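You operate a simulated robot arm through the tools that you are given. There is no shell and no other tool.

Carry out the task below with a simulated robot arm. There is one attempt and no reset: what you move stays moved.

JOB
Swap the grey plug at pocket nine for the blue one.
Fine: line stays stopped; clutch lever out while the guard is open; grey plug standing in the long grey tray, blue in that pocket's steel holder; guard shut, lever in again; valves, other levers, start, inch, zero and the driver stay. Set down upright: grey plug.

It is judged by the outcome, as a careful person would: the job done as asked, and still so three seconds after it is handed in. It fails if anything else is knocked over, pushed out of place, dropped, spilled or broken.

ROBOT AND FRAMES
A 6-joint arm with a two-finger gripper, fixed in place. Base frame: the origin is at the foot of the arm, x ahead of it, y to its left, z up. Readings come in m, rad, newtons and seconds.
Its first joint turns from -2.897 to 2.897 rad. Payload 2.45 kg.
The tool frame sits at the grasp point between the pads (the TCP): z along the fingers, y along the line on which they close. The tips reach 0.02 m beyond it. Largest opening 0.14 m; the body of the gripper starts 0.168 m behind the TCP.
Orientation is that of the tool frame in the base frame, as a unit quaternion [x, y, z, w]. With the fingers straight down and closing along the base's y, the tool's x points along the base's -x, its y along +y and its z along -z.

CONTROLS
- The arm moves only by the tool apply_moves. Its argument "rows" is a list of rows, each an object of numbers (a shift or turn left out is 0, a gripper value left out holds the last): "hand": the closure in counts, from 0 (fully open) to 255 (shut); "x", "y", "z": the shift along the base's x, y, z in mm; "ax", "ay", "az": the turn, a rotation vector about the base's x, y, z in rad. In form: [{"hand": .., "x": .., "y": .., "z": .., "ax": .., "ay": .., "az": ..}, ...]. A call has 1 to 20 rows; each row shifts and turns the commanded pose from where the row before left it. A row lasts 0.2 s, in which the tool goes at most 0.05 m and 0.15 rad; a call with a longer step from one row to the next is refused whole, and so is a gripper value outside its range. A pose out of reach is approached as far as the arm can. The call stops where the force on the tool passes 90 N (or 10 N more than at its start, if that is more) or the arm is blocked; 0.2 s more then pass. The fingers move at their own pace (about 0.045 m/s each) and stop on an object; they squeeze with about 44 N. The grip force told is the motor's: it shows also when the fingers shut on nothing. Time passes only in rows, and 0.2 s behind the last, so rows that do not move let the fingers close. The reply holds the time, the measured pose of the TCP, the force on the tool along the base axes, the opening and the grip force, in the units named above and with some noise, with the torque about the TCP (base axes, N m) and any sound that the robot's microphone picked up.
- Cameras (640 x 400 px; columns grow to the right, rows downward): "scene" is fixed at [0.2204, 0.6492, 1.4841]; the picture's right is [-0.52, -0.85, 0.00], its down [-0.41, 0.25, -0.88] and it looks along [0.75, -0.46, -0.48] (base axes); focal length 252 px, centre (320, 200). "wrist" rides on the gripper at [0.078, 0.011, -0.209] in the tool frame; the picture's right is [-0.14, 0.99, 0.00], its down [-0.92, -0.13, -0.37] and it looks along [-0.36, -0.05, 0.93] (tool axes); focal length 280 px, centre (320, 200).
- get_image(camera): a new picture of that camera. It takes no simulated time.
- measure_at(camera, pixels): there is no depth. For up to 12 entries [column, row, z] of the newest picture of that camera ("zoom" is the newest enlarged one), the place [x, y] in the base frame at which the ray of that pixel passes the height z, good to about 0.002 m. It takes no simulated time.
- inspect(camera, box): a new picture of the part [left, top, right, bottom] of that camera's present view, enlarged. It takes no simulated time.
- close_job(): hands the job in; it is judged then, once.

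Open the gripper and draw the arm clear of the work before you hand the job in, unless the task says otherwise.

The tools are called after "Emit:" as name(argument=value, ...) on one line, values as JSON. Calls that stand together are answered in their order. apply_moves: Moves the arm, as the interface text tells. Its arguments: {"type":"object","properties":{"rows":{"type":"array","items":{"type":"object","properties":{"hand":{"type":"number"},"x":{"type":"number"},"y":{"type":"number"},"z":{"type":"number"},"ax":{"type":"number"},"ay":{"type":"number"},"az":{"type":"number"}}}}},"required":["rows"]} The other tools are called the same way: get_image (camera) takes a picture; measure_at (camera, pixels) gives the place at which the rays of pixels pass given heights; inspect (camera, box) takes an enlarged picture of a part of a camera's view; close_job () hands the job in.

At the start:

```text
time: 0.0
ee_pos: [0.6901, 0.0466, 1.3761]
ee_rot: [0.0, 1.0, -0.001, 0.001]
wrist_force: [0.0, -0.8, 0.2]
torque: [-0.04, -0.03, -0.05]
grip_width: 0.1401
grip_force: 0.0
```

scene: 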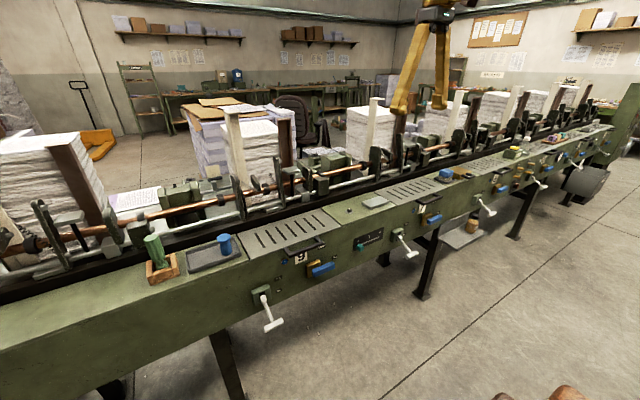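
wrist: 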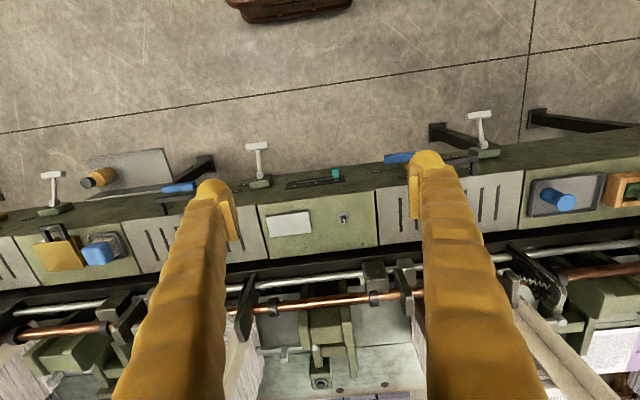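

The scene shows a long machine with slotted guards; a plate "9" is at about (300,257), with a lever at (268,310). I'll enlarge the parts first.

Emit:
inspect(camera="scene", box=[120, 190, 360, 340])

Emit:
inspect(camera="scene", box=[320, 130, 560, 280])

Emit:
inspect(camera="wrist", box=[360, 100, 640, 275])

Emit:
inspect(camera="wrist", box=[0, 120, 280, 295])

```text
2.67 times, centred on (240, 265) of scene
```

zoom: 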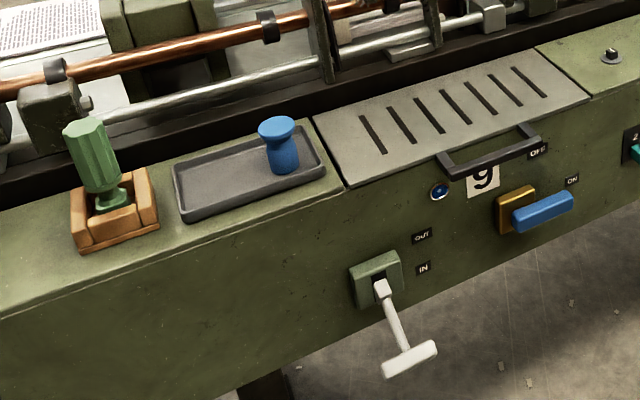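

```text
2.67 times, centred on (440, 205) of scene
```

zoom: 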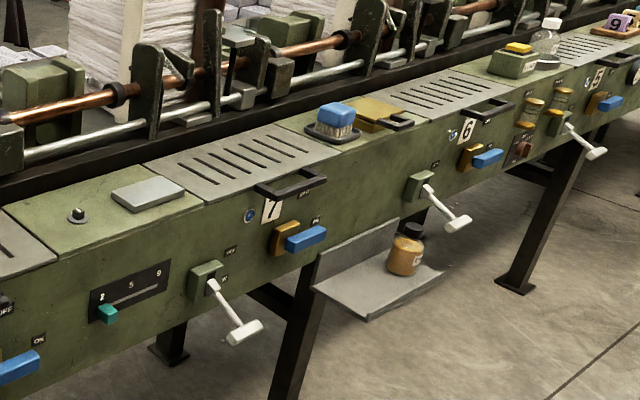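

```text
2.29 times, centred on (500, 188) of wrist
```

zoom: 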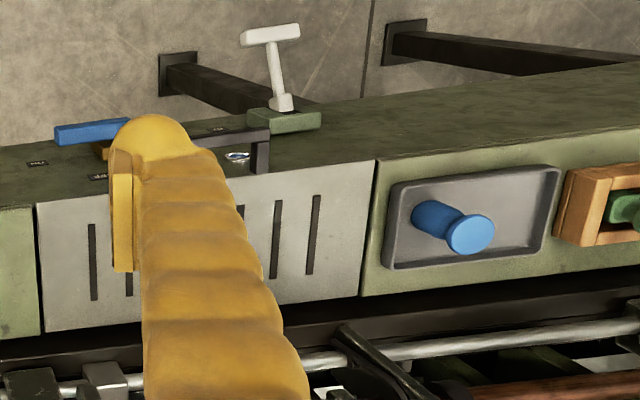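

```text
2.29 times, centred on (140, 208) of wrist
```

zoom: 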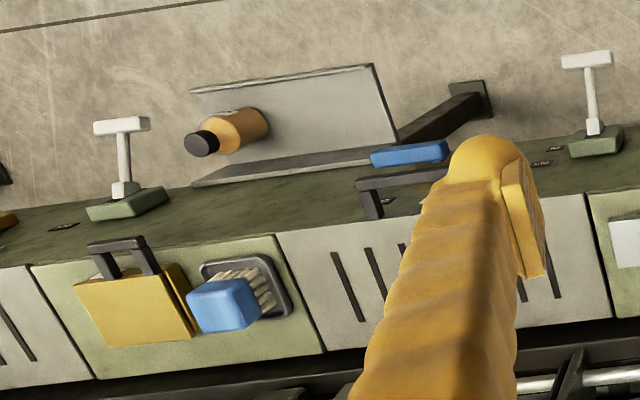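

Looking at guard 9's corner, seen at scene (250,260) and wrist (524,169): I measure it at several heights to triangulate the machine's top.

Emit:
measure_at(camera="scene", pixels=[[250, 260, 0.7], [250, 260, 0.8], [250, 260, 0.9], [250, 260, 1.0], [237, 234, 0.8], [237, 234, 0.9], [341, 229, 0.8], [341, 229, 0.9]])

Emit:
measure_at(camera="wrist", pixels=[[524.5, 169, 0.7], [524.5, 169, 0.8], [524.5, 169, 0.9], [524.5, 169, 1.0], [518, 228, 0.8], [518, 228, 0.9], [376, 189, 0.8], [376, 189, 0.9]])

Emit:
inspect(camera="scene", box=[220, 210, 340, 285])

Emit:
inspect(camera="scene", box=[330, 180, 450, 255])

Emit:
inspect(camera="scene", box=[480, 110, 640, 210])

Emit:
inspect(camera="scene", box=[230, 270, 310, 340])

```text
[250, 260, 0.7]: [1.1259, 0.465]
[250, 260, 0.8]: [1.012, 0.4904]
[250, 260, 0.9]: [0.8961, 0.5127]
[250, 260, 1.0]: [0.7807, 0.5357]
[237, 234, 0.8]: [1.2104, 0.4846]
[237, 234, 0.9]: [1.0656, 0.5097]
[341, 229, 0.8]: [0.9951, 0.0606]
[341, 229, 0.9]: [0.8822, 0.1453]
```

```text
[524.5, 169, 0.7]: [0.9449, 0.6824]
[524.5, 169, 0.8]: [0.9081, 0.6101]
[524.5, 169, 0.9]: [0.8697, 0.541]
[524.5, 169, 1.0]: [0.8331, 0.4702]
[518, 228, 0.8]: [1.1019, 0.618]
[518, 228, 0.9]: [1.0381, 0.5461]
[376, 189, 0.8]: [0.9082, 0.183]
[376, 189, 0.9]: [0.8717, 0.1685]
```

```text
5.33 times, centred on (280, 248) of scene
```

zoom: 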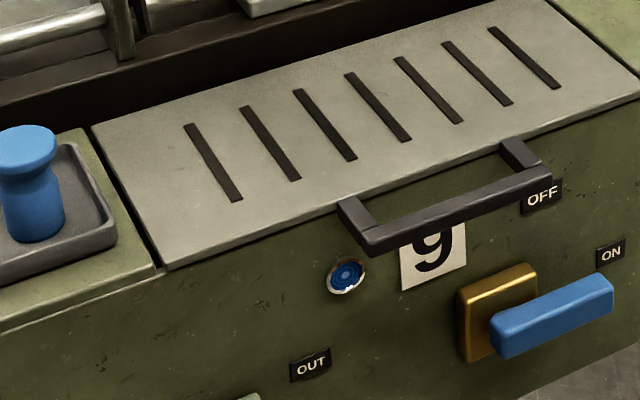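

```text
5.33 times, centred on (390, 218) of scene
```

zoom: 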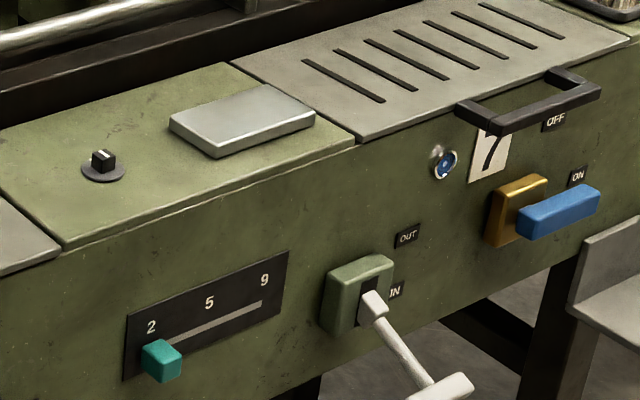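

```text
4.00 times, centred on (560, 160) of scene
```

zoom: 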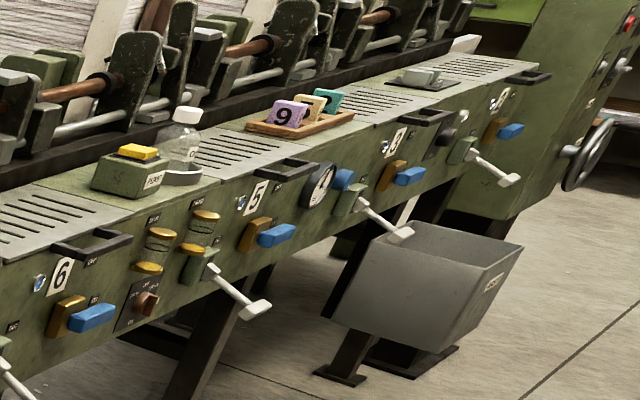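

```text
5.71 times, centred on (270, 305) of scene
```

zoom: 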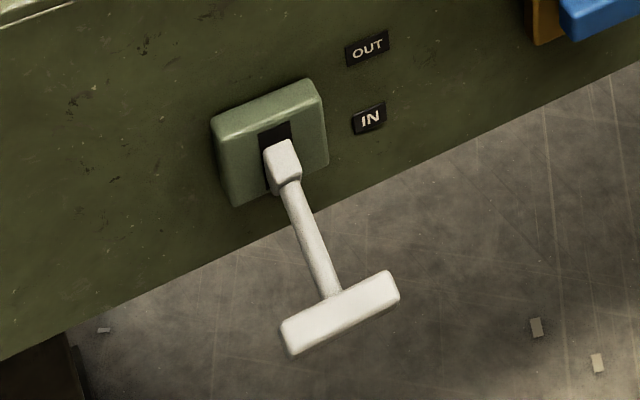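

The guard top comes out at z≈0.934, x 0.858–1.016, y 0.17–0.52. Next I triangulate the lever's T-bar (scene (273.5,325), wrist (478,116)), the lever pivot, the blue plug and the tray.

Emit:
measure_at(camera="scene", pixels=[[273.5, 324.8, 0.7], [273.5, 324.8, 0.8], [263.6, 297, 0.7], [263.6, 297, 0.8], [227, 254, 0.935], [224, 237.6, 0.935], [224, 237.6, 1.035], [186, 252, 0.94], [189, 271, 0.94], [247, 258, 0.94], [305.3, 250.3, 0.9], [305.3, 250.3, 0.95]])

Emit:
measure_at(camera="wrist", pixels=[[478, 115.7, 0.7], [478, 115.7, 0.8], [483.4, 145, 0.7], [483.4, 145, 0.8], [548, 196, 0.935], [565.6, 203, 0.935], [565.6, 203, 1.035], [476, 161, 0.9], [476, 161, 0.95], [535, 183, 0.94], [604, 172, 0.94], [529, 216, 0.94]])

```text
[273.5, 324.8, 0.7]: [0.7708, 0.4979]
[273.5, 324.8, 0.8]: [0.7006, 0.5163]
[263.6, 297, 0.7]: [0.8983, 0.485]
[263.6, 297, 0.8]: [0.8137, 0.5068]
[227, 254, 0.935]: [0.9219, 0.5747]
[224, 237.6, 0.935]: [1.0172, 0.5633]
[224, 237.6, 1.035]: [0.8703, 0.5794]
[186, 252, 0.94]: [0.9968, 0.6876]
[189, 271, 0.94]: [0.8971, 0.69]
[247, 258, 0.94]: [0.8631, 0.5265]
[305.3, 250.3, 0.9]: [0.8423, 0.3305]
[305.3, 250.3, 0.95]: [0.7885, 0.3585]
```

```text
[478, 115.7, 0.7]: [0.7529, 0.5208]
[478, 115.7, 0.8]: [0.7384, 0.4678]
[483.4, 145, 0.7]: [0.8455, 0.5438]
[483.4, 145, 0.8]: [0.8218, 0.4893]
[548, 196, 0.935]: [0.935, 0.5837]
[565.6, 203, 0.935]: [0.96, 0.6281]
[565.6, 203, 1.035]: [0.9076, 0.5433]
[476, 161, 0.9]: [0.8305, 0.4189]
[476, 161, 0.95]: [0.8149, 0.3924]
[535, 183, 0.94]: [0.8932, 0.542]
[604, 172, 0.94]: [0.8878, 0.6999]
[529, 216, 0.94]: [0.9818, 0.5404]
```

T-bar: about (0.748,0.504,0.732), pivot about (0.825,0.50,0.787); the blue plug stands at about (0.927,0.575) with its top at z≈0.995. I move the arm above the free aisle side toward pocket 9 for a better wrist view.

Emit:
apply_moves(rows=[{"hand": 0, "y": 40}, {"y": 45}, {"y": 45}, {"y": 45}, {"y": 45}, {"y": 45}, {"y": 45}, {"y": 45}, {"x": 0}, {"x": 0}])

Emit:
get_image(camera="wrist")

Emit:
get_image(camera="scene")

```text
time: 2.2
ee_pos: [0.6883, 0.404, 1.3763]
ee_rot: [0.0, 1.0, -0.002, 0.002]
wrist_force: [0.2, 0.1, -0.8]
torque: [0.02, 0.02, 0.04]
grip_width: 0.1401
grip_force: 0.0
```

```text
taken
```

wrist: 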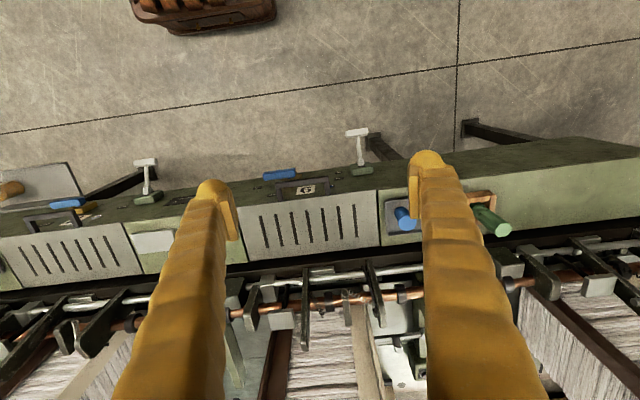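

```text
taken
```

scene: 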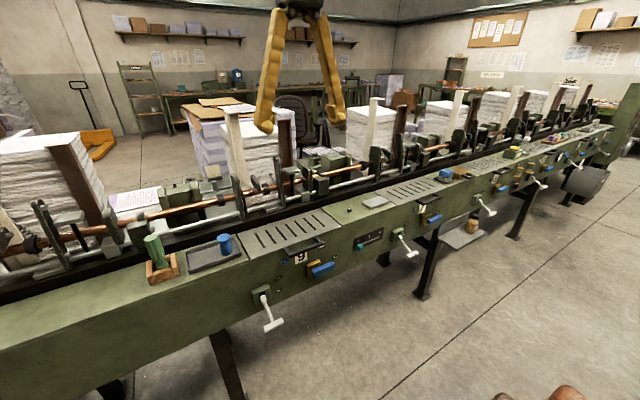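

Now guard 9's handle shows at wrist (295,187) and its lever at (358,150). I enlarge that part to locate the handle, button and valve precisely.

Emit:
inspect(camera="wrist", box=[230, 120, 430, 245])

Emit:
inspect(camera="wrist", box=[370, 130, 530, 250])

```text
3.20 times, centred on (330, 182) of wrist
```

zoom: 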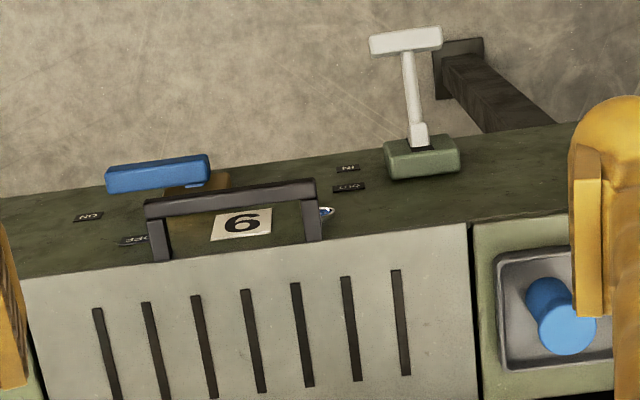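

```text
3.33 times, centred on (450, 190) of wrist
```

zoom: 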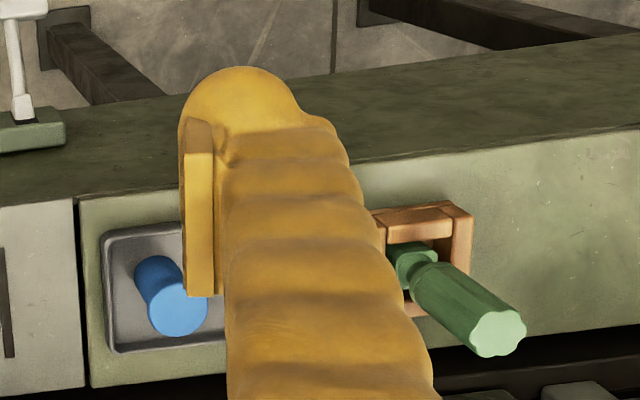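

I use wrist pixels from that enlargement: handle ends (277,184.5) and (327.5,178.3), T-bar ends (345.6,133) and (368,130.4), legs' roots, valve and button, to triangulate against the scene view.

Emit:
measure_at(camera="wrist", pixels=[[276.9, 184.5, 0.9], [276.9, 184.5, 0.95], [327.5, 178.3, 0.9], [327.5, 178.3, 0.95], [345.6, 133, 0.732], [368.1, 130.4, 0.732], [280.3, 201, 0.93], [328.5, 194.5, 0.93], [279, 173.5, 0.83], [295.5, 169, 0.83], [332, 185.5, 0.89], [404, 220, 0.995]])

Emit:
measure_at(camera="scene", pixels=[[289.4, 255, 0.9], [289.4, 255, 0.95], [322.3, 242.8, 0.9], [322.3, 242.8, 0.95], [316, 272, 0.83], [333, 264, 0.83], [285, 262, 0.89], [263.5, 329.5, 0.732], [283.5, 320, 0.732], [285, 249.5, 0.93], [318, 237, 0.93]])

```text
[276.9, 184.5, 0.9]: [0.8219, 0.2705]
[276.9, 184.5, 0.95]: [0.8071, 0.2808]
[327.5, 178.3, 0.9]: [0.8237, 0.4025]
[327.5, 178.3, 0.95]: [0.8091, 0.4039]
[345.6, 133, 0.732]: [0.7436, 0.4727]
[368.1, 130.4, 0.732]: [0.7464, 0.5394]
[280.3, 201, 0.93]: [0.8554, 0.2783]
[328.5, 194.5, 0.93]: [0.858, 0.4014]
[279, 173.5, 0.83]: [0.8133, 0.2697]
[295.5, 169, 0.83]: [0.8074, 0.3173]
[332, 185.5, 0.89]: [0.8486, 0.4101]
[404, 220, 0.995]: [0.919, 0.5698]
```

```text
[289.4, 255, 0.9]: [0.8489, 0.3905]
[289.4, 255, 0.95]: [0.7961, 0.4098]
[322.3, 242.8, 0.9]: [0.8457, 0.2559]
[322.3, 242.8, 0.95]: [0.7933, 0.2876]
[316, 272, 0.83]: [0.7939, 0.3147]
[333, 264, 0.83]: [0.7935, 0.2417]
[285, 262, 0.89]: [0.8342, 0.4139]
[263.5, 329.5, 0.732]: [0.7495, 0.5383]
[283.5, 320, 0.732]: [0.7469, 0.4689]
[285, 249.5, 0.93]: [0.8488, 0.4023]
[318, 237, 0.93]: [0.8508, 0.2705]
```

The handle bar lies at about x=0.813, z=0.932, y 0.275–0.403, and the T-bar at (0.747, 0.472–0.539, 0.732). I pitch the tool to point ahead (+x) while lowering on the aisle side, closing the fingers to serve as a pusher for the clutch lever.

Emit:
apply_moves(rows=[{"hand": 255, "x": -9, "y": 10, "z": -36, "ay": -0.15}, {"x": -9, "y": 10, "z": -36, "ay": -0.15}, {"x": -9, "y": 10, "z": -36, "ay": -0.15}, {"x": -9, "y": 10, "z": -36, "ay": -0.15}, {"x": -9, "y": 10, "z": -36, "ay": -0.15}, {"x": -9, "y": 10, "z": -36, "ay": -0.15}, {"x": -9, "y": 10, "z": -36, "ay": -0.15}, {"x": -9, "y": 10, "z": -36, "ay": -0.15}, {"x": -9, "y": 10, "z": -36, "ay": -0.15}, {"x": -9, "y": 10, "z": -36, "ay": -0.15}, {"ay": -0.0708}, {"x": 0}, {"x": 0}])

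Emit:
get_image(camera="wrist")

Emit:
get_image(camera="scene")

```text
time: 5.0
ee_pos: [0.601, 0.5036, 1.0163]
ee_rot: [0.001, 0.706, 0.0, 0.708]
wrist_force: [0.0, 0.1, -1.1]
torque: [-0.03, -0.07, 0.01]
grip_width: 0.0
grip_force: 28.9
```

```text
taken
```

wrist: 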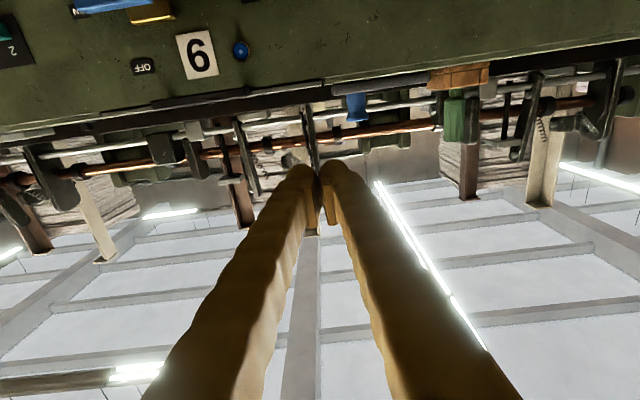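

```text
taken
```

scene: 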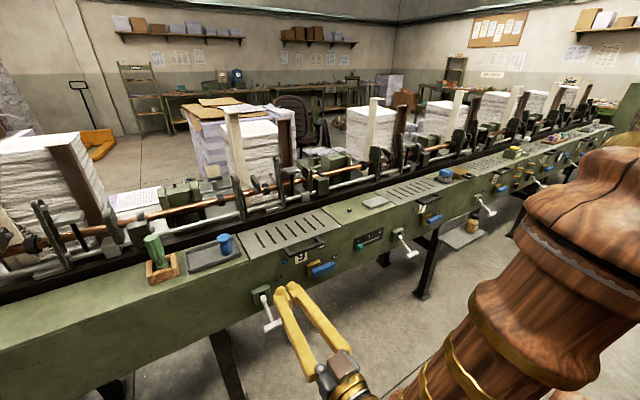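

The tool now points ahead with fingers shut, at (0.601,0.504,1.016). I drop in front of the machine to z≈0.675 and slide in under the T-bar.

Emit:
apply_moves(rows=[{"z": -45, "x": -5}, {"z": -45, "x": -5}, {"z": -45}, {"z": -45}, {"z": -45}, {"z": -45}, {"z": -45}, {"z": -26}, {"x": 40}, {"x": 40}, {"x": 40}, {"x": 40}, {"x": 5}, {"x": 0}])

Emit:
get_image(camera="wrist")

Emit:
inspect(camera="scene", box=[200, 240, 360, 340])

```text
time: 8.0
ee_pos: [0.8064, 0.6265, 0.7919]
ee_rot: [-0.001, 0.706, 0.001, 0.708]
wrist_force: [-0.6, 0.3, -0.1]
torque: [-0.02, 0.01, 0.0]
grip_width: 0.0001
grip_force: 29.9
out of reach, approached as far as the arm can: row 2, 3, 4, 5, 6, 7, 8
```

```text
taken
```

wrist: 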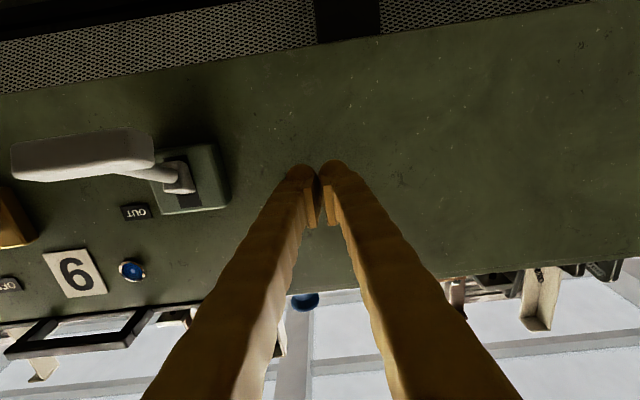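

```text
4.00 times, centred on (280, 290) of scene
```

zoom: 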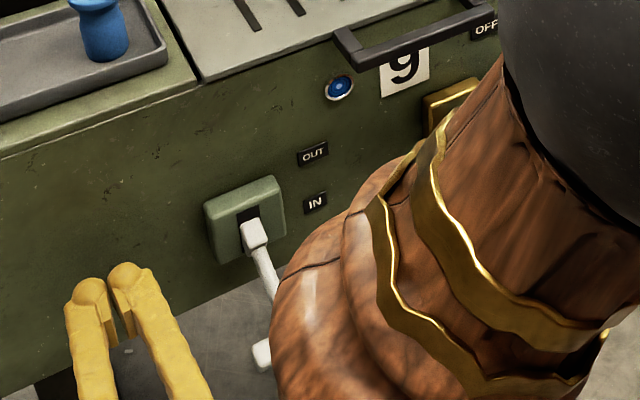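

The low horizontal pose close to the base was out of reach, and the tool drifted to (0.806,0.627,0.792), still free of contact (forces ~0). I hold for one row to see whether it is settled.

Emit:
apply_moves(rows=[{"x": 0}])

Emit:
get_image(camera="scene")

```text
time: 8.4
ee_pos: [0.8073, 0.6251, 0.7931]
ee_rot: [0.001, 0.707, -0.001, 0.707]
wrist_force: [-0.8, -0.7, -0.2]
torque: [0.0, 0.0, 0.01]
grip_width: 0.0001
grip_force: 28.9
```

```text
taken
```

scene: 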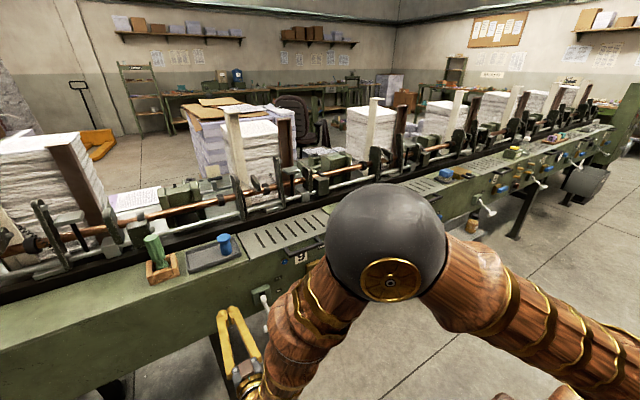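

It is settled, still off everything. The limit seems to be about being too near the base, so I lower here (y=0.626, left of the lever) with x back to about 0.757 and watch whether z=0.68 is reached.

Emit:
apply_moves(rows=[{"x": -25}, {"x": -25}, {"z": -30}, {"z": -30}, {"z": -30}, {"z": -25}, {"x": 0}])

Emit:
get_image(camera="wrist")

Emit:
get_image(camera="scene")

```text
time: 10.0
ee_pos: [0.7649, 0.6379, 0.6839]
ee_rot: [-0.001, 0.708, -0.007, 0.707]
wrist_force: [0.1, 0.5, -0.3]
torque: [0.0, 0.04, 0.02]
grip_width: 0.0
grip_force: 29.5
out of reach, approached as far as the arm can: row 5, 6
```

```text
taken
```

wrist: 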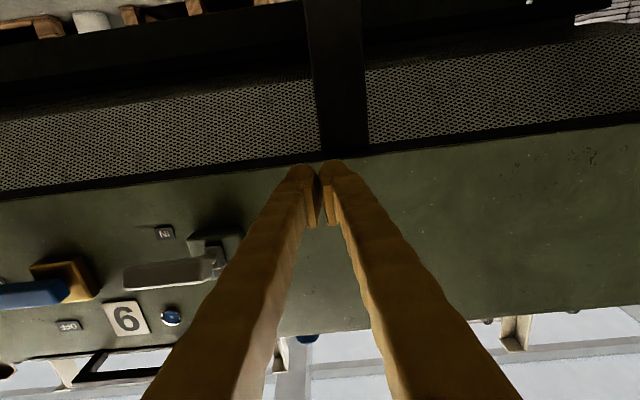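

```text
taken
```

scene: 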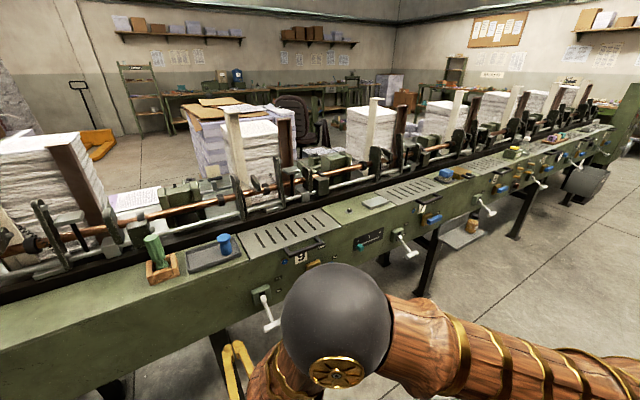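

Low horizontal poses are not reachable, so I'll instead grip the T-bar by its two ends (67 mm along y) with the tool pitched down. I measure the hub's face and OUT/IN labels for the lever's arc.

Emit:
measure_at(camera="scene", pixels=[[278.3, 278.2, 0.8], [278.3, 278.2, 0.85], [278.8, 290.5, 0.75], [278.8, 290.5, 0.8], [255.5, 305.5, 0.75], [255.5, 305.5, 0.8], [267, 284.5, 0.8], [267, 284.5, 0.85], [252, 291, 0.8], [252, 291, 0.85]])

```text
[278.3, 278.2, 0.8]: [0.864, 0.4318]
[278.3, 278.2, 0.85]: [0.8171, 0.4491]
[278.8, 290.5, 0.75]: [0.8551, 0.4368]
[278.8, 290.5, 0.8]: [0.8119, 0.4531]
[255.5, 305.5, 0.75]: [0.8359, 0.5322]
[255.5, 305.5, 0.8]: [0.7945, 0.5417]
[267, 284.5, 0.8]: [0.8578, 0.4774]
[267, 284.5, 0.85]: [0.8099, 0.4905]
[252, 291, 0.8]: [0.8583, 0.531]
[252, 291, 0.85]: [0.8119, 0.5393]
```

Labels give OUT at z≈0.806, IN at z≈0.747, hub around (0.835, 0.505, 0.79). I rise and turn the tool back to vertical while opening to about 100 mm, then look from above the lever.

Emit:
apply_moves(rows=[{"hand": 255, "x": -3, "z": 30, "ay": 0.15}, {"x": -3, "z": 30, "ay": 0.15}, {"x": -3, "z": 30, "ay": 0.15}, {"x": -3, "z": 30, "ay": 0.15}, {"x": -3, "z": 30, "ay": 0.15}, {"x": -3, "z": 30, "ay": 0.15}, {"x": -3, "z": 30, "ay": 0.15}, {"x": -3, "z": 30, "ay": 0.15}, {"x": -3, "z": 30, "ay": 0.15}, {"x": -3, "z": 30, "ay": 0.15}, {"z": 30, "ay": 0.0708}, {"hand": 73, "y": -40}, {"y": -40}, {"y": -40}, {"x": 0}, {"x": 0}])

Emit:
get_image(camera="wrist")

Emit:
get_image(camera="scene")

```text
time: 13.4
ee_pos: [0.7366, 0.5188, 1.0135]
ee_rot: [0.0, 1.0, 0.001, 0.001]
wrist_force: [-0.5, -0.3, -0.7]
torque: [0.02, -0.02, 0.0]
grip_width: 0.1
grip_force: 0.0
```

```text
taken
```

wrist: 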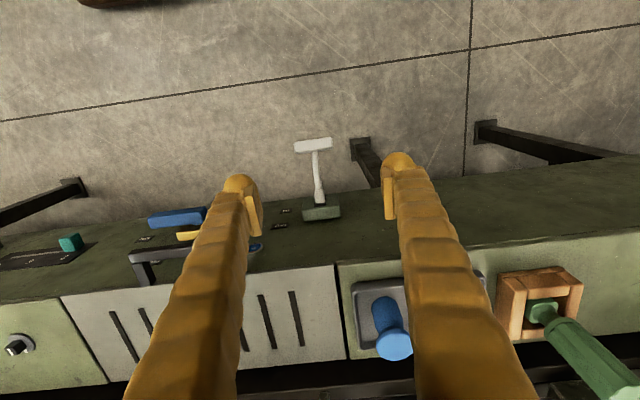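

```text
taken
```

scene: 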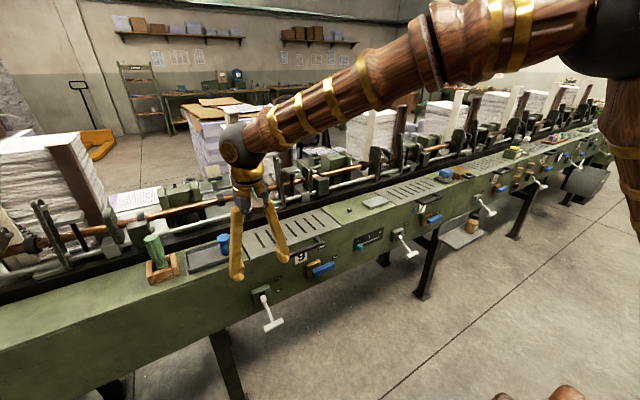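

The T-bar is now at wrist (313,145), between the fingers. I measure its ends at z=0.732 from here.

Emit:
inspect(camera="wrist", box=[260, 120, 380, 230])

Emit:
measure_at(camera="wrist", pixels=[[294, 147.5, 0.732], [332, 143, 0.732], [313, 145, 0.732], [321, 205, 0.79], [303, 217, 0.82], [340, 211, 0.82]])

```text
3.64 times, centred on (320, 175) of wrist
```

zoom: 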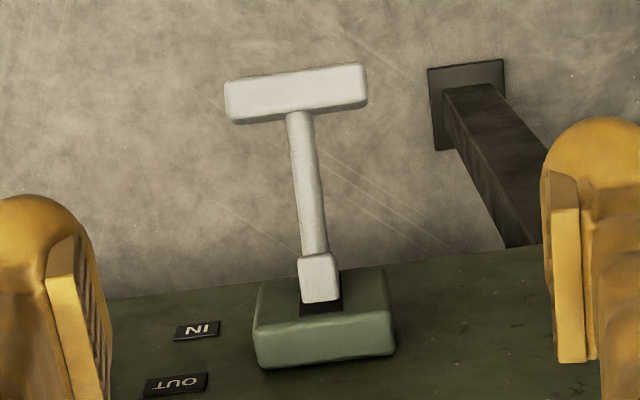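

```text
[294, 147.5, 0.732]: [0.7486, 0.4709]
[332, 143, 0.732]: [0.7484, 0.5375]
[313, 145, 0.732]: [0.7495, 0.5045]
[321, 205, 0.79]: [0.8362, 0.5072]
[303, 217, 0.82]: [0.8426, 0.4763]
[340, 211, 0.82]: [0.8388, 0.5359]
```

T-bar centre is (0.749,0.5045,0.732). I centre over it and descend with the fingers 100 mm apart, then look.

Emit:
apply_moves(rows=[{"x": 12, "y": -14}, {"z": -45}, {"z": -45}, {"z": -45}, {"z": -45}, {"z": -45}, {"z": -30}, {"z": -22}, {"x": 0}])

Emit:
get_image(camera="wrist")

Emit:
inspect(camera="scene", box=[200, 240, 360, 340])

```text
time: 15.4
ee_pos: [0.7465, 0.5054, 0.7353]
ee_rot: [0.0, 1.0, -0.001, 0.001]
wrist_force: [0.6, 0.0, 1.2]
torque: [-0.02, 0.0, 0.01]
grip_width: 0.1
grip_force: 0.1
```

```text
taken
```

wrist: 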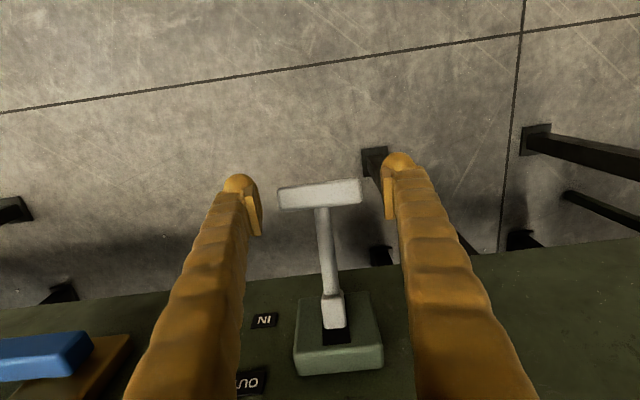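

```text
4.00 times, centred on (280, 290) of scene
```

zoom: 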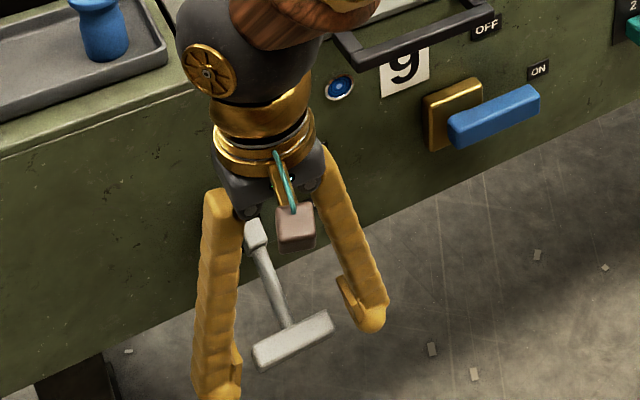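

The T-bar (wrist (320,193)) coincides with the grasp point at (320,195). I close on its ends.

Emit:
apply_moves(rows=[{"hand": 255}, {}, {}, {}])

Emit:
get_image(camera="wrist")

```text
time: 16.4
ee_pos: [0.7466, 0.5048, 0.7364]
ee_rot: [0.0, 1.0, -0.001, 0.001]
wrist_force: [1.0, -7.6, 0.7]
torque: [0.01, -0.01, -0.08]
grip_width: 0.0672
grip_force: 43.7
```

```text
taken
```

wrist: 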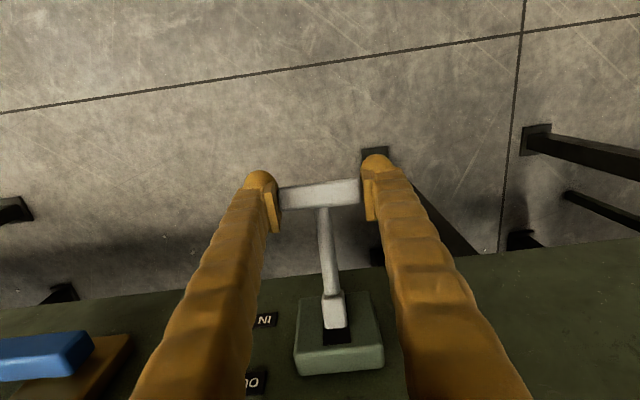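

Grip holds at 67 mm. I move along the lever's arc for the first half and watch the forces.

Emit:
apply_moves(rows=[{"x": -5, "z": 8}, {"x": -4.5, "z": 8}, {"x": -3.5, "z": 8.7}, {"x": -2.8, "z": 8.7}, {"x": -2, "z": 9}, {"x": -1.2, "z": 9.2}, {"z": 9.2}, {"z": 9.2}, {}])

Emit:
get_image(camera="wrist")

```text
time: 18.4
ee_pos: [0.7264, 0.5041, 0.807]
ee_rot: [0.0, 1.0, -0.001, 0.0]
wrist_force: [6.4, 19.8, -10.6]
torque: [0.04, 0.91, 0.07]
grip_width: 0.0668
grip_force: 44.5
```

```text
taken
```

wrist: 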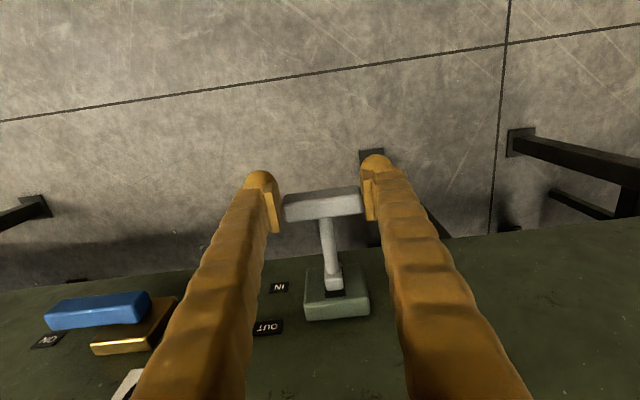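

The lever has come up past level; T-bar sits slightly inward (row ~203). I follow the upper half of the arc, turning inward.

Emit:
apply_moves(rows=[{"x": 4, "z": 8}, {"x": 4, "z": 8}, {"x": 4.5, "z": 8}, {"x": 5, "z": 7.5}, {}])

Emit:
get_image(camera="wrist")

Emit:
inspect(camera="scene", box=[200, 220, 360, 320])

```text
time: 19.6
ee_pos: [0.7435, 0.5048, 0.8365]
ee_rot: [-0.001, 1.0, -0.002, -0.001]
wrist_force: [-32.0, 19.6, -19.0]
torque: [0.01, 1.04, 0.28]
grip_width: 0.0667
grip_force: 45.1
```

```text
taken
```

wrist: 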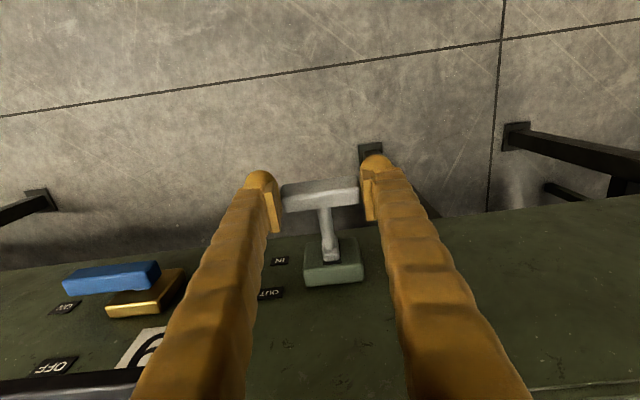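

```text
4.00 times, centred on (280, 270) of scene
```

zoom: 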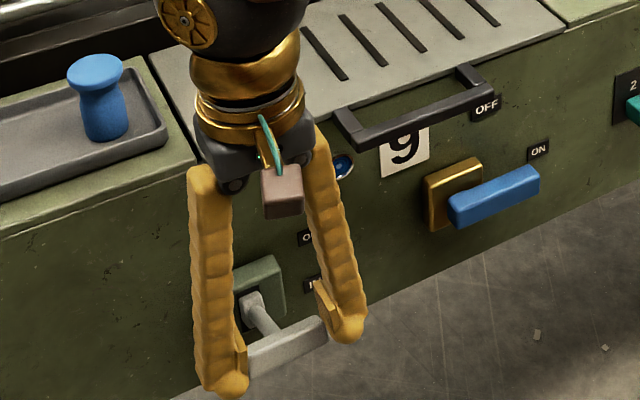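

Force x −32 N shows I pushed too far inward; I ease x out a little and go on upward, watching whether it reaches a stop.

Emit:
apply_moves(rows=[{"x": -3, "z": 5}, {"x": 0, "z": 6}, {"x": 1, "z": 6}, {}])

Emit:
get_image(camera="wrist")

```text
time: 20.6
ee_pos: [0.743, 0.5038, 0.8568]
ee_rot: [0.0, 1.0, -0.001, 0.001]
wrist_force: [0.6, 0.1, -0.1]
torque: [0.01, 0.01, 0.03]
grip_width: 0.0
grip_force: 29.3
```

```text
taken
```

wrist: 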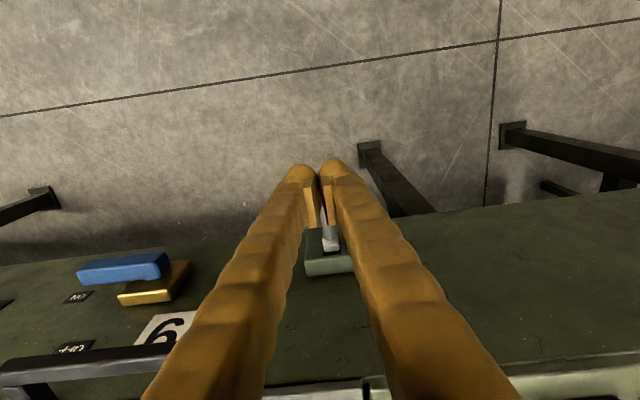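

The fingers slipped off the T-bar upward and shut on nothing. I rise straight up and look at where the lever stands.

Emit:
apply_moves(rows=[{"z": 40}, {"z": 40}, {"z": 40, "hand": 73}, {}])

Emit:
inspect(camera="wrist", box=[230, 120, 430, 245])

Emit:
inspect(camera="scene", box=[200, 240, 360, 340])

```text
time: 21.6
ee_pos: [0.7432, 0.5053, 0.975]
ee_rot: [0.0, 1.0, -0.001, 0.001]
wrist_force: [-0.4, -0.5, 0.0]
torque: [-0.04, 0.03, 0.01]
grip_width: 0.0518
grip_force: 0.0
```

```text
3.20 times, centred on (330, 182) of wrist
```

zoom: 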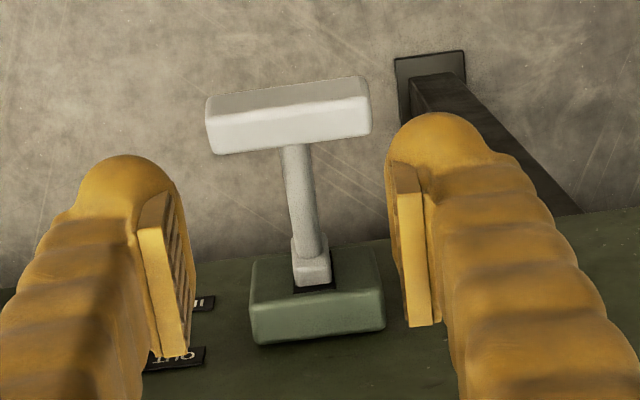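

```text
4.00 times, centred on (280, 290) of scene
```

zoom: 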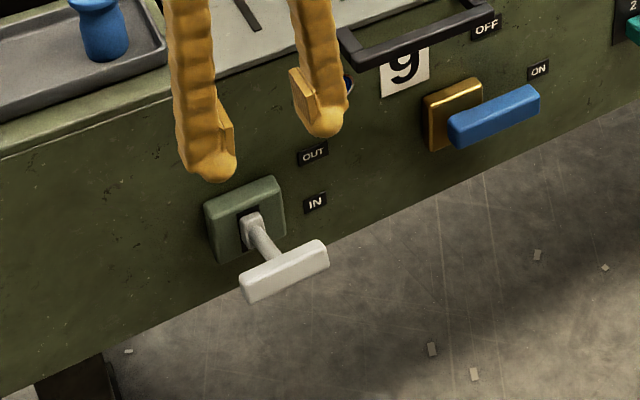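

The lever now stands higher, its T-bar at scene (271,307.5), wrist (320.6,155). I triangulate it.

Emit:
measure_at(camera="scene", pixels=[[271.3, 307.5, 0.75], [271.3, 307.5, 0.8], [271.3, 307.5, 0.85]])

Emit:
measure_at(camera="wrist", pixels=[[320.6, 155.4, 0.75], [320.6, 155.4, 0.8], [320.6, 155.4, 0.85]])

```text
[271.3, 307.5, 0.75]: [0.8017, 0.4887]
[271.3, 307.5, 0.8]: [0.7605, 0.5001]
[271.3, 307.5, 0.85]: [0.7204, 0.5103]
```

```text
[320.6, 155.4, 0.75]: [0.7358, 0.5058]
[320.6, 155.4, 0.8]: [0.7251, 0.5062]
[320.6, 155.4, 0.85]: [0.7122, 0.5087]
```

The newest stored wrist picture was from another pose, so I take a fresh one and re-measure.

Emit:
get_image(camera="wrist")

Emit:
measure_at(camera="wrist", pixels=[[320.6, 155.4, 0.8], [320.6, 155.4, 0.83], [327.5, 204, 0.8]])

Emit:
measure_at(camera="scene", pixels=[[271.3, 307.5, 0.83], [263, 297, 0.79], [263, 297, 0.82]])

```text
taken
```

wrist: 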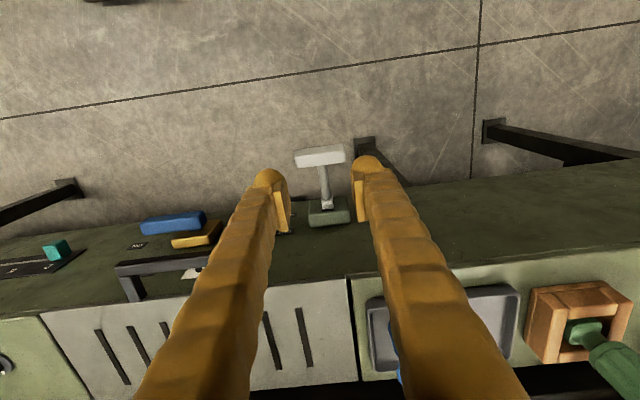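

```text
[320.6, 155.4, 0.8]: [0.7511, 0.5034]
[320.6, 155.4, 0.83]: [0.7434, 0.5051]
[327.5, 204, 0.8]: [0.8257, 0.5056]
```

```text
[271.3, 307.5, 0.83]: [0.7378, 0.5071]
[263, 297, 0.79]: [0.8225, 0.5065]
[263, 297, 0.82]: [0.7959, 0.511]
```

The T-bar now stands at (0.7465,0.505,0.819), mirror of its IN height (0.732) about the label midpoint (0.777), so it appears OUT. To be sure it is at its stop I regrip it and pull gently upward.

Emit:
apply_moves(rows=[{"hand": 73, "x": 3}, {"z": -45}, {"z": -45}, {"z": -40}, {"z": -22}, {"hand": 255}, {}, {}, {}])

Emit:
apply_moves(rows=[{"x": 1, "z": 4}, {"x": 1, "z": 4}, {}])

Emit:
get_image(camera="wrist")

```text
time: 23.6
ee_pos: [0.747, 0.5053, 0.8254]
ee_rot: [0.0, 1.0, -0.001, 0.001]
wrist_force: [-0.6, -8.4, -2.3]
torque: [0.01, 0.17, 0.03]
grip_width: 0.0673
grip_force: 42.6
```

```text
time: 24.4
ee_pos: [0.7475, 0.5058, 0.8318]
ee_rot: [0.0, 1.0, -0.002, -0.001]
wrist_force: [10.1, 5.5, -40.7]
torque: [-0.04, 0.03, -0.02]
grip_width: 0.0667
grip_force: 45.2
```

```text
taken
```

wrist: 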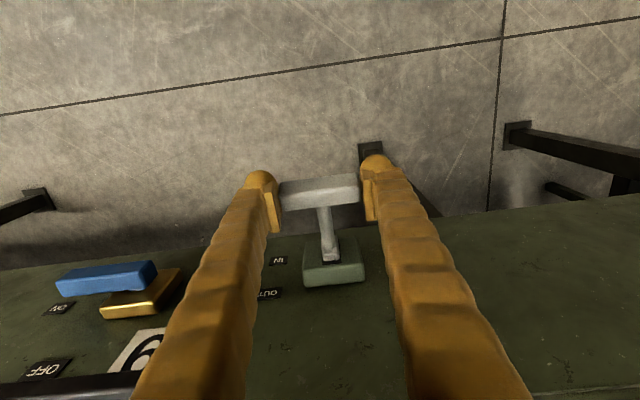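

A 41 N reaction for a 6 mm pull: the lever is on its OUT stop. I release it, rise, and turn the tool to point ahead in front of guard 9's handle with fingers shut.

Emit:
apply_moves(rows=[{"z": -6, "x": -1}, {"hand": 73}, {}, {}, {"z": 45}, {"z": 45}, {"z": 45}, {"z": 40, "x": -10}, {}])

Emit:
apply_moves(rows=[{"hand": 255, "x": -14, "y": -17, "ay": -0.15}, {"x": -14, "y": -17, "ay": -0.15}, {"x": -14, "y": -17, "ay": -0.15}, {"x": -14, "y": -17, "ay": -0.15}, {"x": -14, "y": -17, "ay": -0.15}, {"x": -14, "y": -17, "ay": -0.15}, {"x": -14, "y": -17, "ay": -0.15}, {"y": -17, "ay": -0.15}, {"y": -17, "ay": -0.15}, {"y": -12, "ay": -0.15}, {"ay": -0.0708}, {}])

Emit:
get_image(camera="wrist")

Emit:
get_image(camera="scene")

```text
time: 26.4
ee_pos: [0.7382, 0.5022, 1.0037]
ee_rot: [0.001, 1.0, -0.001, 0.0]
wrist_force: [0.1, -0.6, -0.5]
torque: [-0.01, -0.02, -0.01]
grip_width: 0.0996
grip_force: 0.0
```

```text
time: 29.0
ee_pos: [0.6458, 0.3504, 1.0174]
ee_rot: [-0.005, 0.709, -0.004, 0.705]
wrist_force: [0.5, 0.0, 0.6]
torque: [0.0, -0.04, 0.0]
grip_width: 0.0002
grip_force: 29.2
out of reach, approached as far as the arm can: row 10, 11
```

```text
taken
```

wrist: 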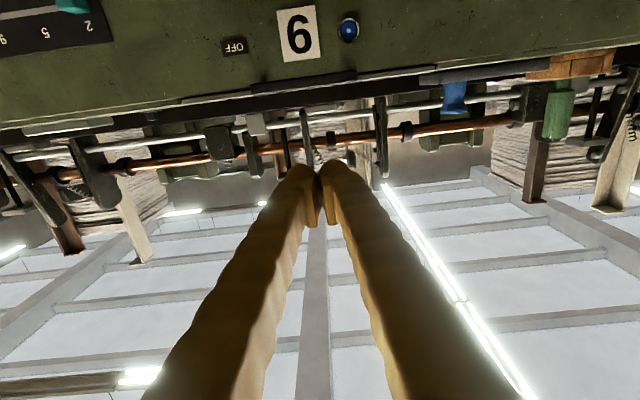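

```text
taken
```

scene: 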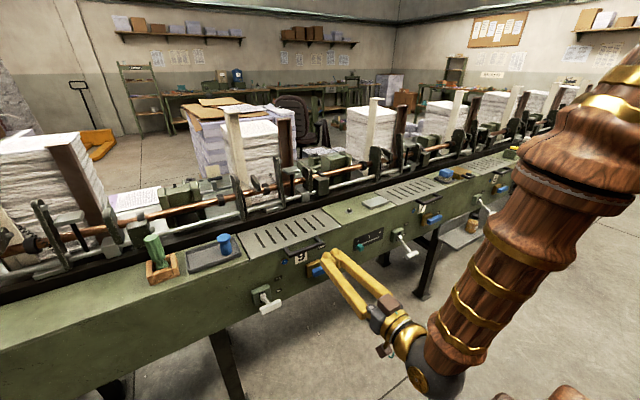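

Tool points ahead at (0.646,0.350,1.017); the handle lies ahead and below. I advance to x≈0.77 (tips short of the bar at 0.807), then sink to z≈0.885 so the fingers are below the bar.

Emit:
apply_moves(rows=[{"x": 40}, {"x": 40}, {"x": 42}, {}, {"z": -30}, {"z": -30}, {"z": -30}, {"z": -30}, {"z": -12}, {}])

Emit:
get_image(camera="wrist")

Emit:
inspect(camera="scene", box=[220, 200, 380, 300])

```text
time: 31.0
ee_pos: [0.789, 0.3803, 0.9352]
ee_rot: [-0.003, 0.71, -0.013, 0.704]
wrist_force: [-24.3, -4.1, 7.7]
torque: [-0.09, -0.08, 0.08]
grip_width: 0.006
grip_force: 29.9
out of reach, approached as far as the arm can: row 6, 7, 8, 9
stopped in row 9: the force on the tool passed its limit at 128 N (the readings are from after the stop); the commanded pose is now the measured one
```

```text
taken
```

wrist: 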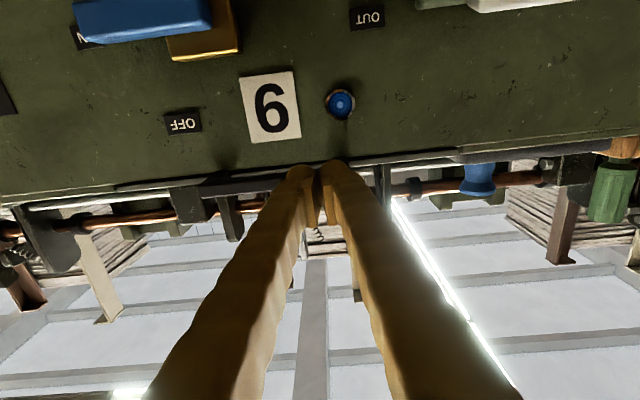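

```text
4.00 times, centred on (300, 250) of scene
```

zoom: 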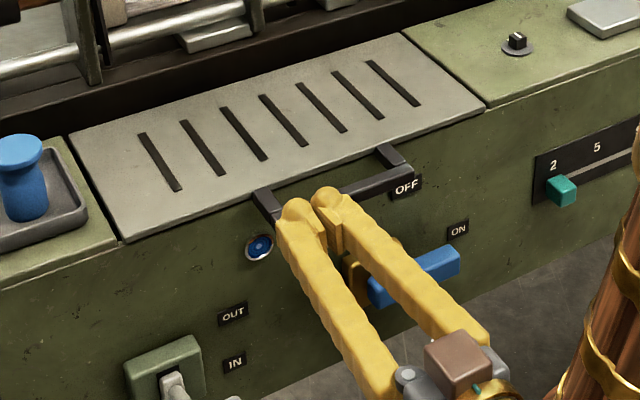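

The horizontal pose drifted again at its limit and touched the handle front. I back off up-and-away while pitching down 30°, so a tool at 60° from vertical (easily reachable) can go beneath the bar.

Emit:
apply_moves(rows=[{"x": -15, "z": 15, "ay": 0.1}, {"x": -20, "z": 15, "ay": 0.15}, {"x": -20, "z": 10, "ay": 0.15}, {"x": -10, "z": 0, "ay": 0.1236}, {}])

Emit:
inspect(camera="scene", box=[220, 200, 380, 300])

Emit:
get_image(camera="wrist")

```text
time: 32.2
ee_pos: [0.7253, 0.3809, 0.9744]
ee_rot: [-0.007, 0.868, -0.01, 0.496]
wrist_force: [-0.9, -0.4, -0.3]
torque: [-0.02, 0.01, -0.01]
grip_width: 0.0
grip_force: 29.5
```

```text
4.00 times, centred on (300, 250) of scene
```

zoom: 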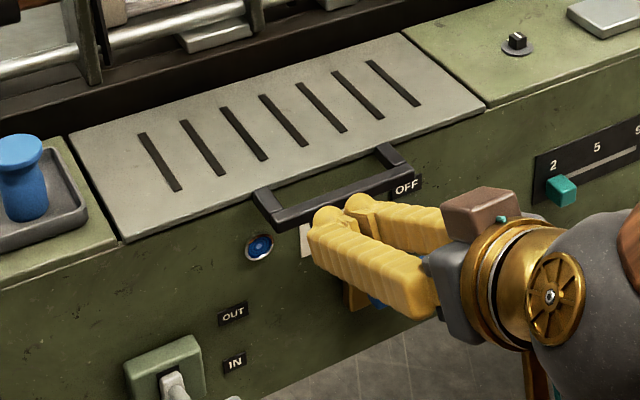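

```text
taken
```

wrist: 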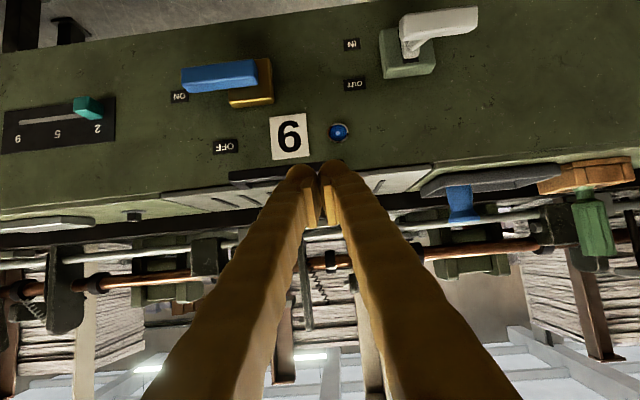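

Clear of the handle (wrist shows it undisturbed). I go to y≈0.34, sink in front of the bar to z≈0.887, checking reach.

Emit:
apply_moves(rows=[{"y": -41}, {"x": 15, "z": -20}, {"x": 10, "z": -25}, {"z": -25}, {"z": -17}, {}])

Emit:
get_image(camera="wrist")

Emit:
inspect(camera="scene", box=[220, 200, 380, 300])

```text
time: 33.6
ee_pos: [0.7514, 0.34, 0.8883]
ee_rot: [-0.006, 0.868, -0.011, 0.497]
wrist_force: [0.4, -0.2, 0.2]
torque: [0.01, -0.05, 0.01]
grip_width: 0.0
grip_force: 29.2
```

```text
taken
```

wrist: 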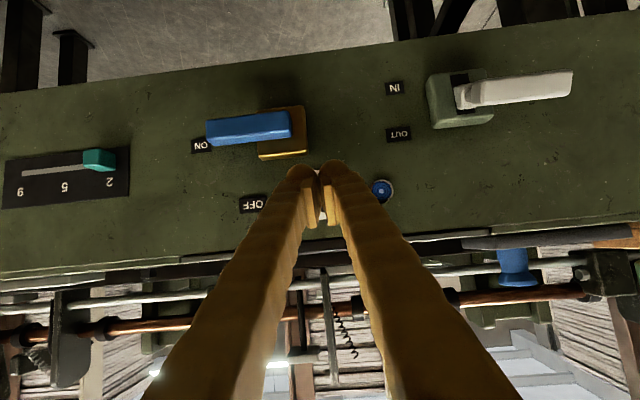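

```text
4.00 times, centred on (300, 250) of scene
```

zoom: 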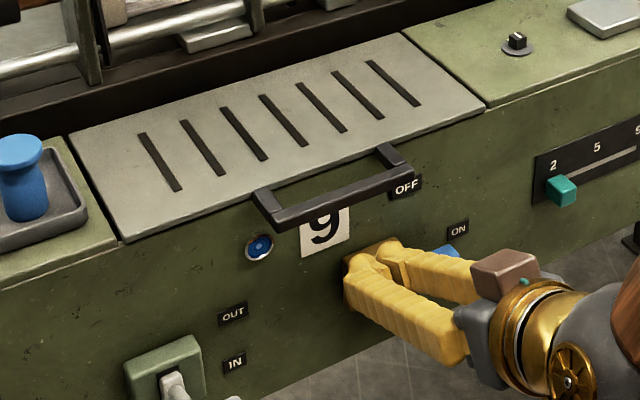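

Reach is fine here. I slide forward 47 mm under the bar and begin lifting in small steps.

Emit:
apply_moves(rows=[{"x": 25}, {"x": 22}, {}, {"z": 8}, {"z": 8}, {"z": 6, "x": 1}, {}])

Emit:
inspect(camera="scene", box=[220, 200, 380, 300])

```text
time: 35.2
ee_pos: [0.7984, 0.339, 0.9096]
ee_rot: [-0.005, 0.868, -0.012, 0.496]
wrist_force: [-0.8, -1.1, -2.6]
torque: [0.04, -0.01, -0.02]
grip_width: 0.0
grip_force: 29.4
```

```text
4.00 times, centred on (300, 250) of scene
```

zoom: 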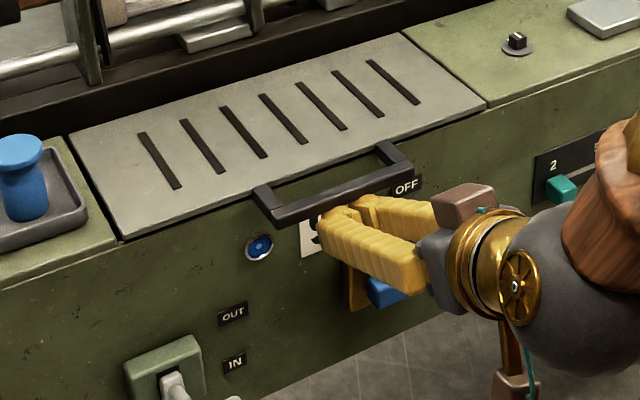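

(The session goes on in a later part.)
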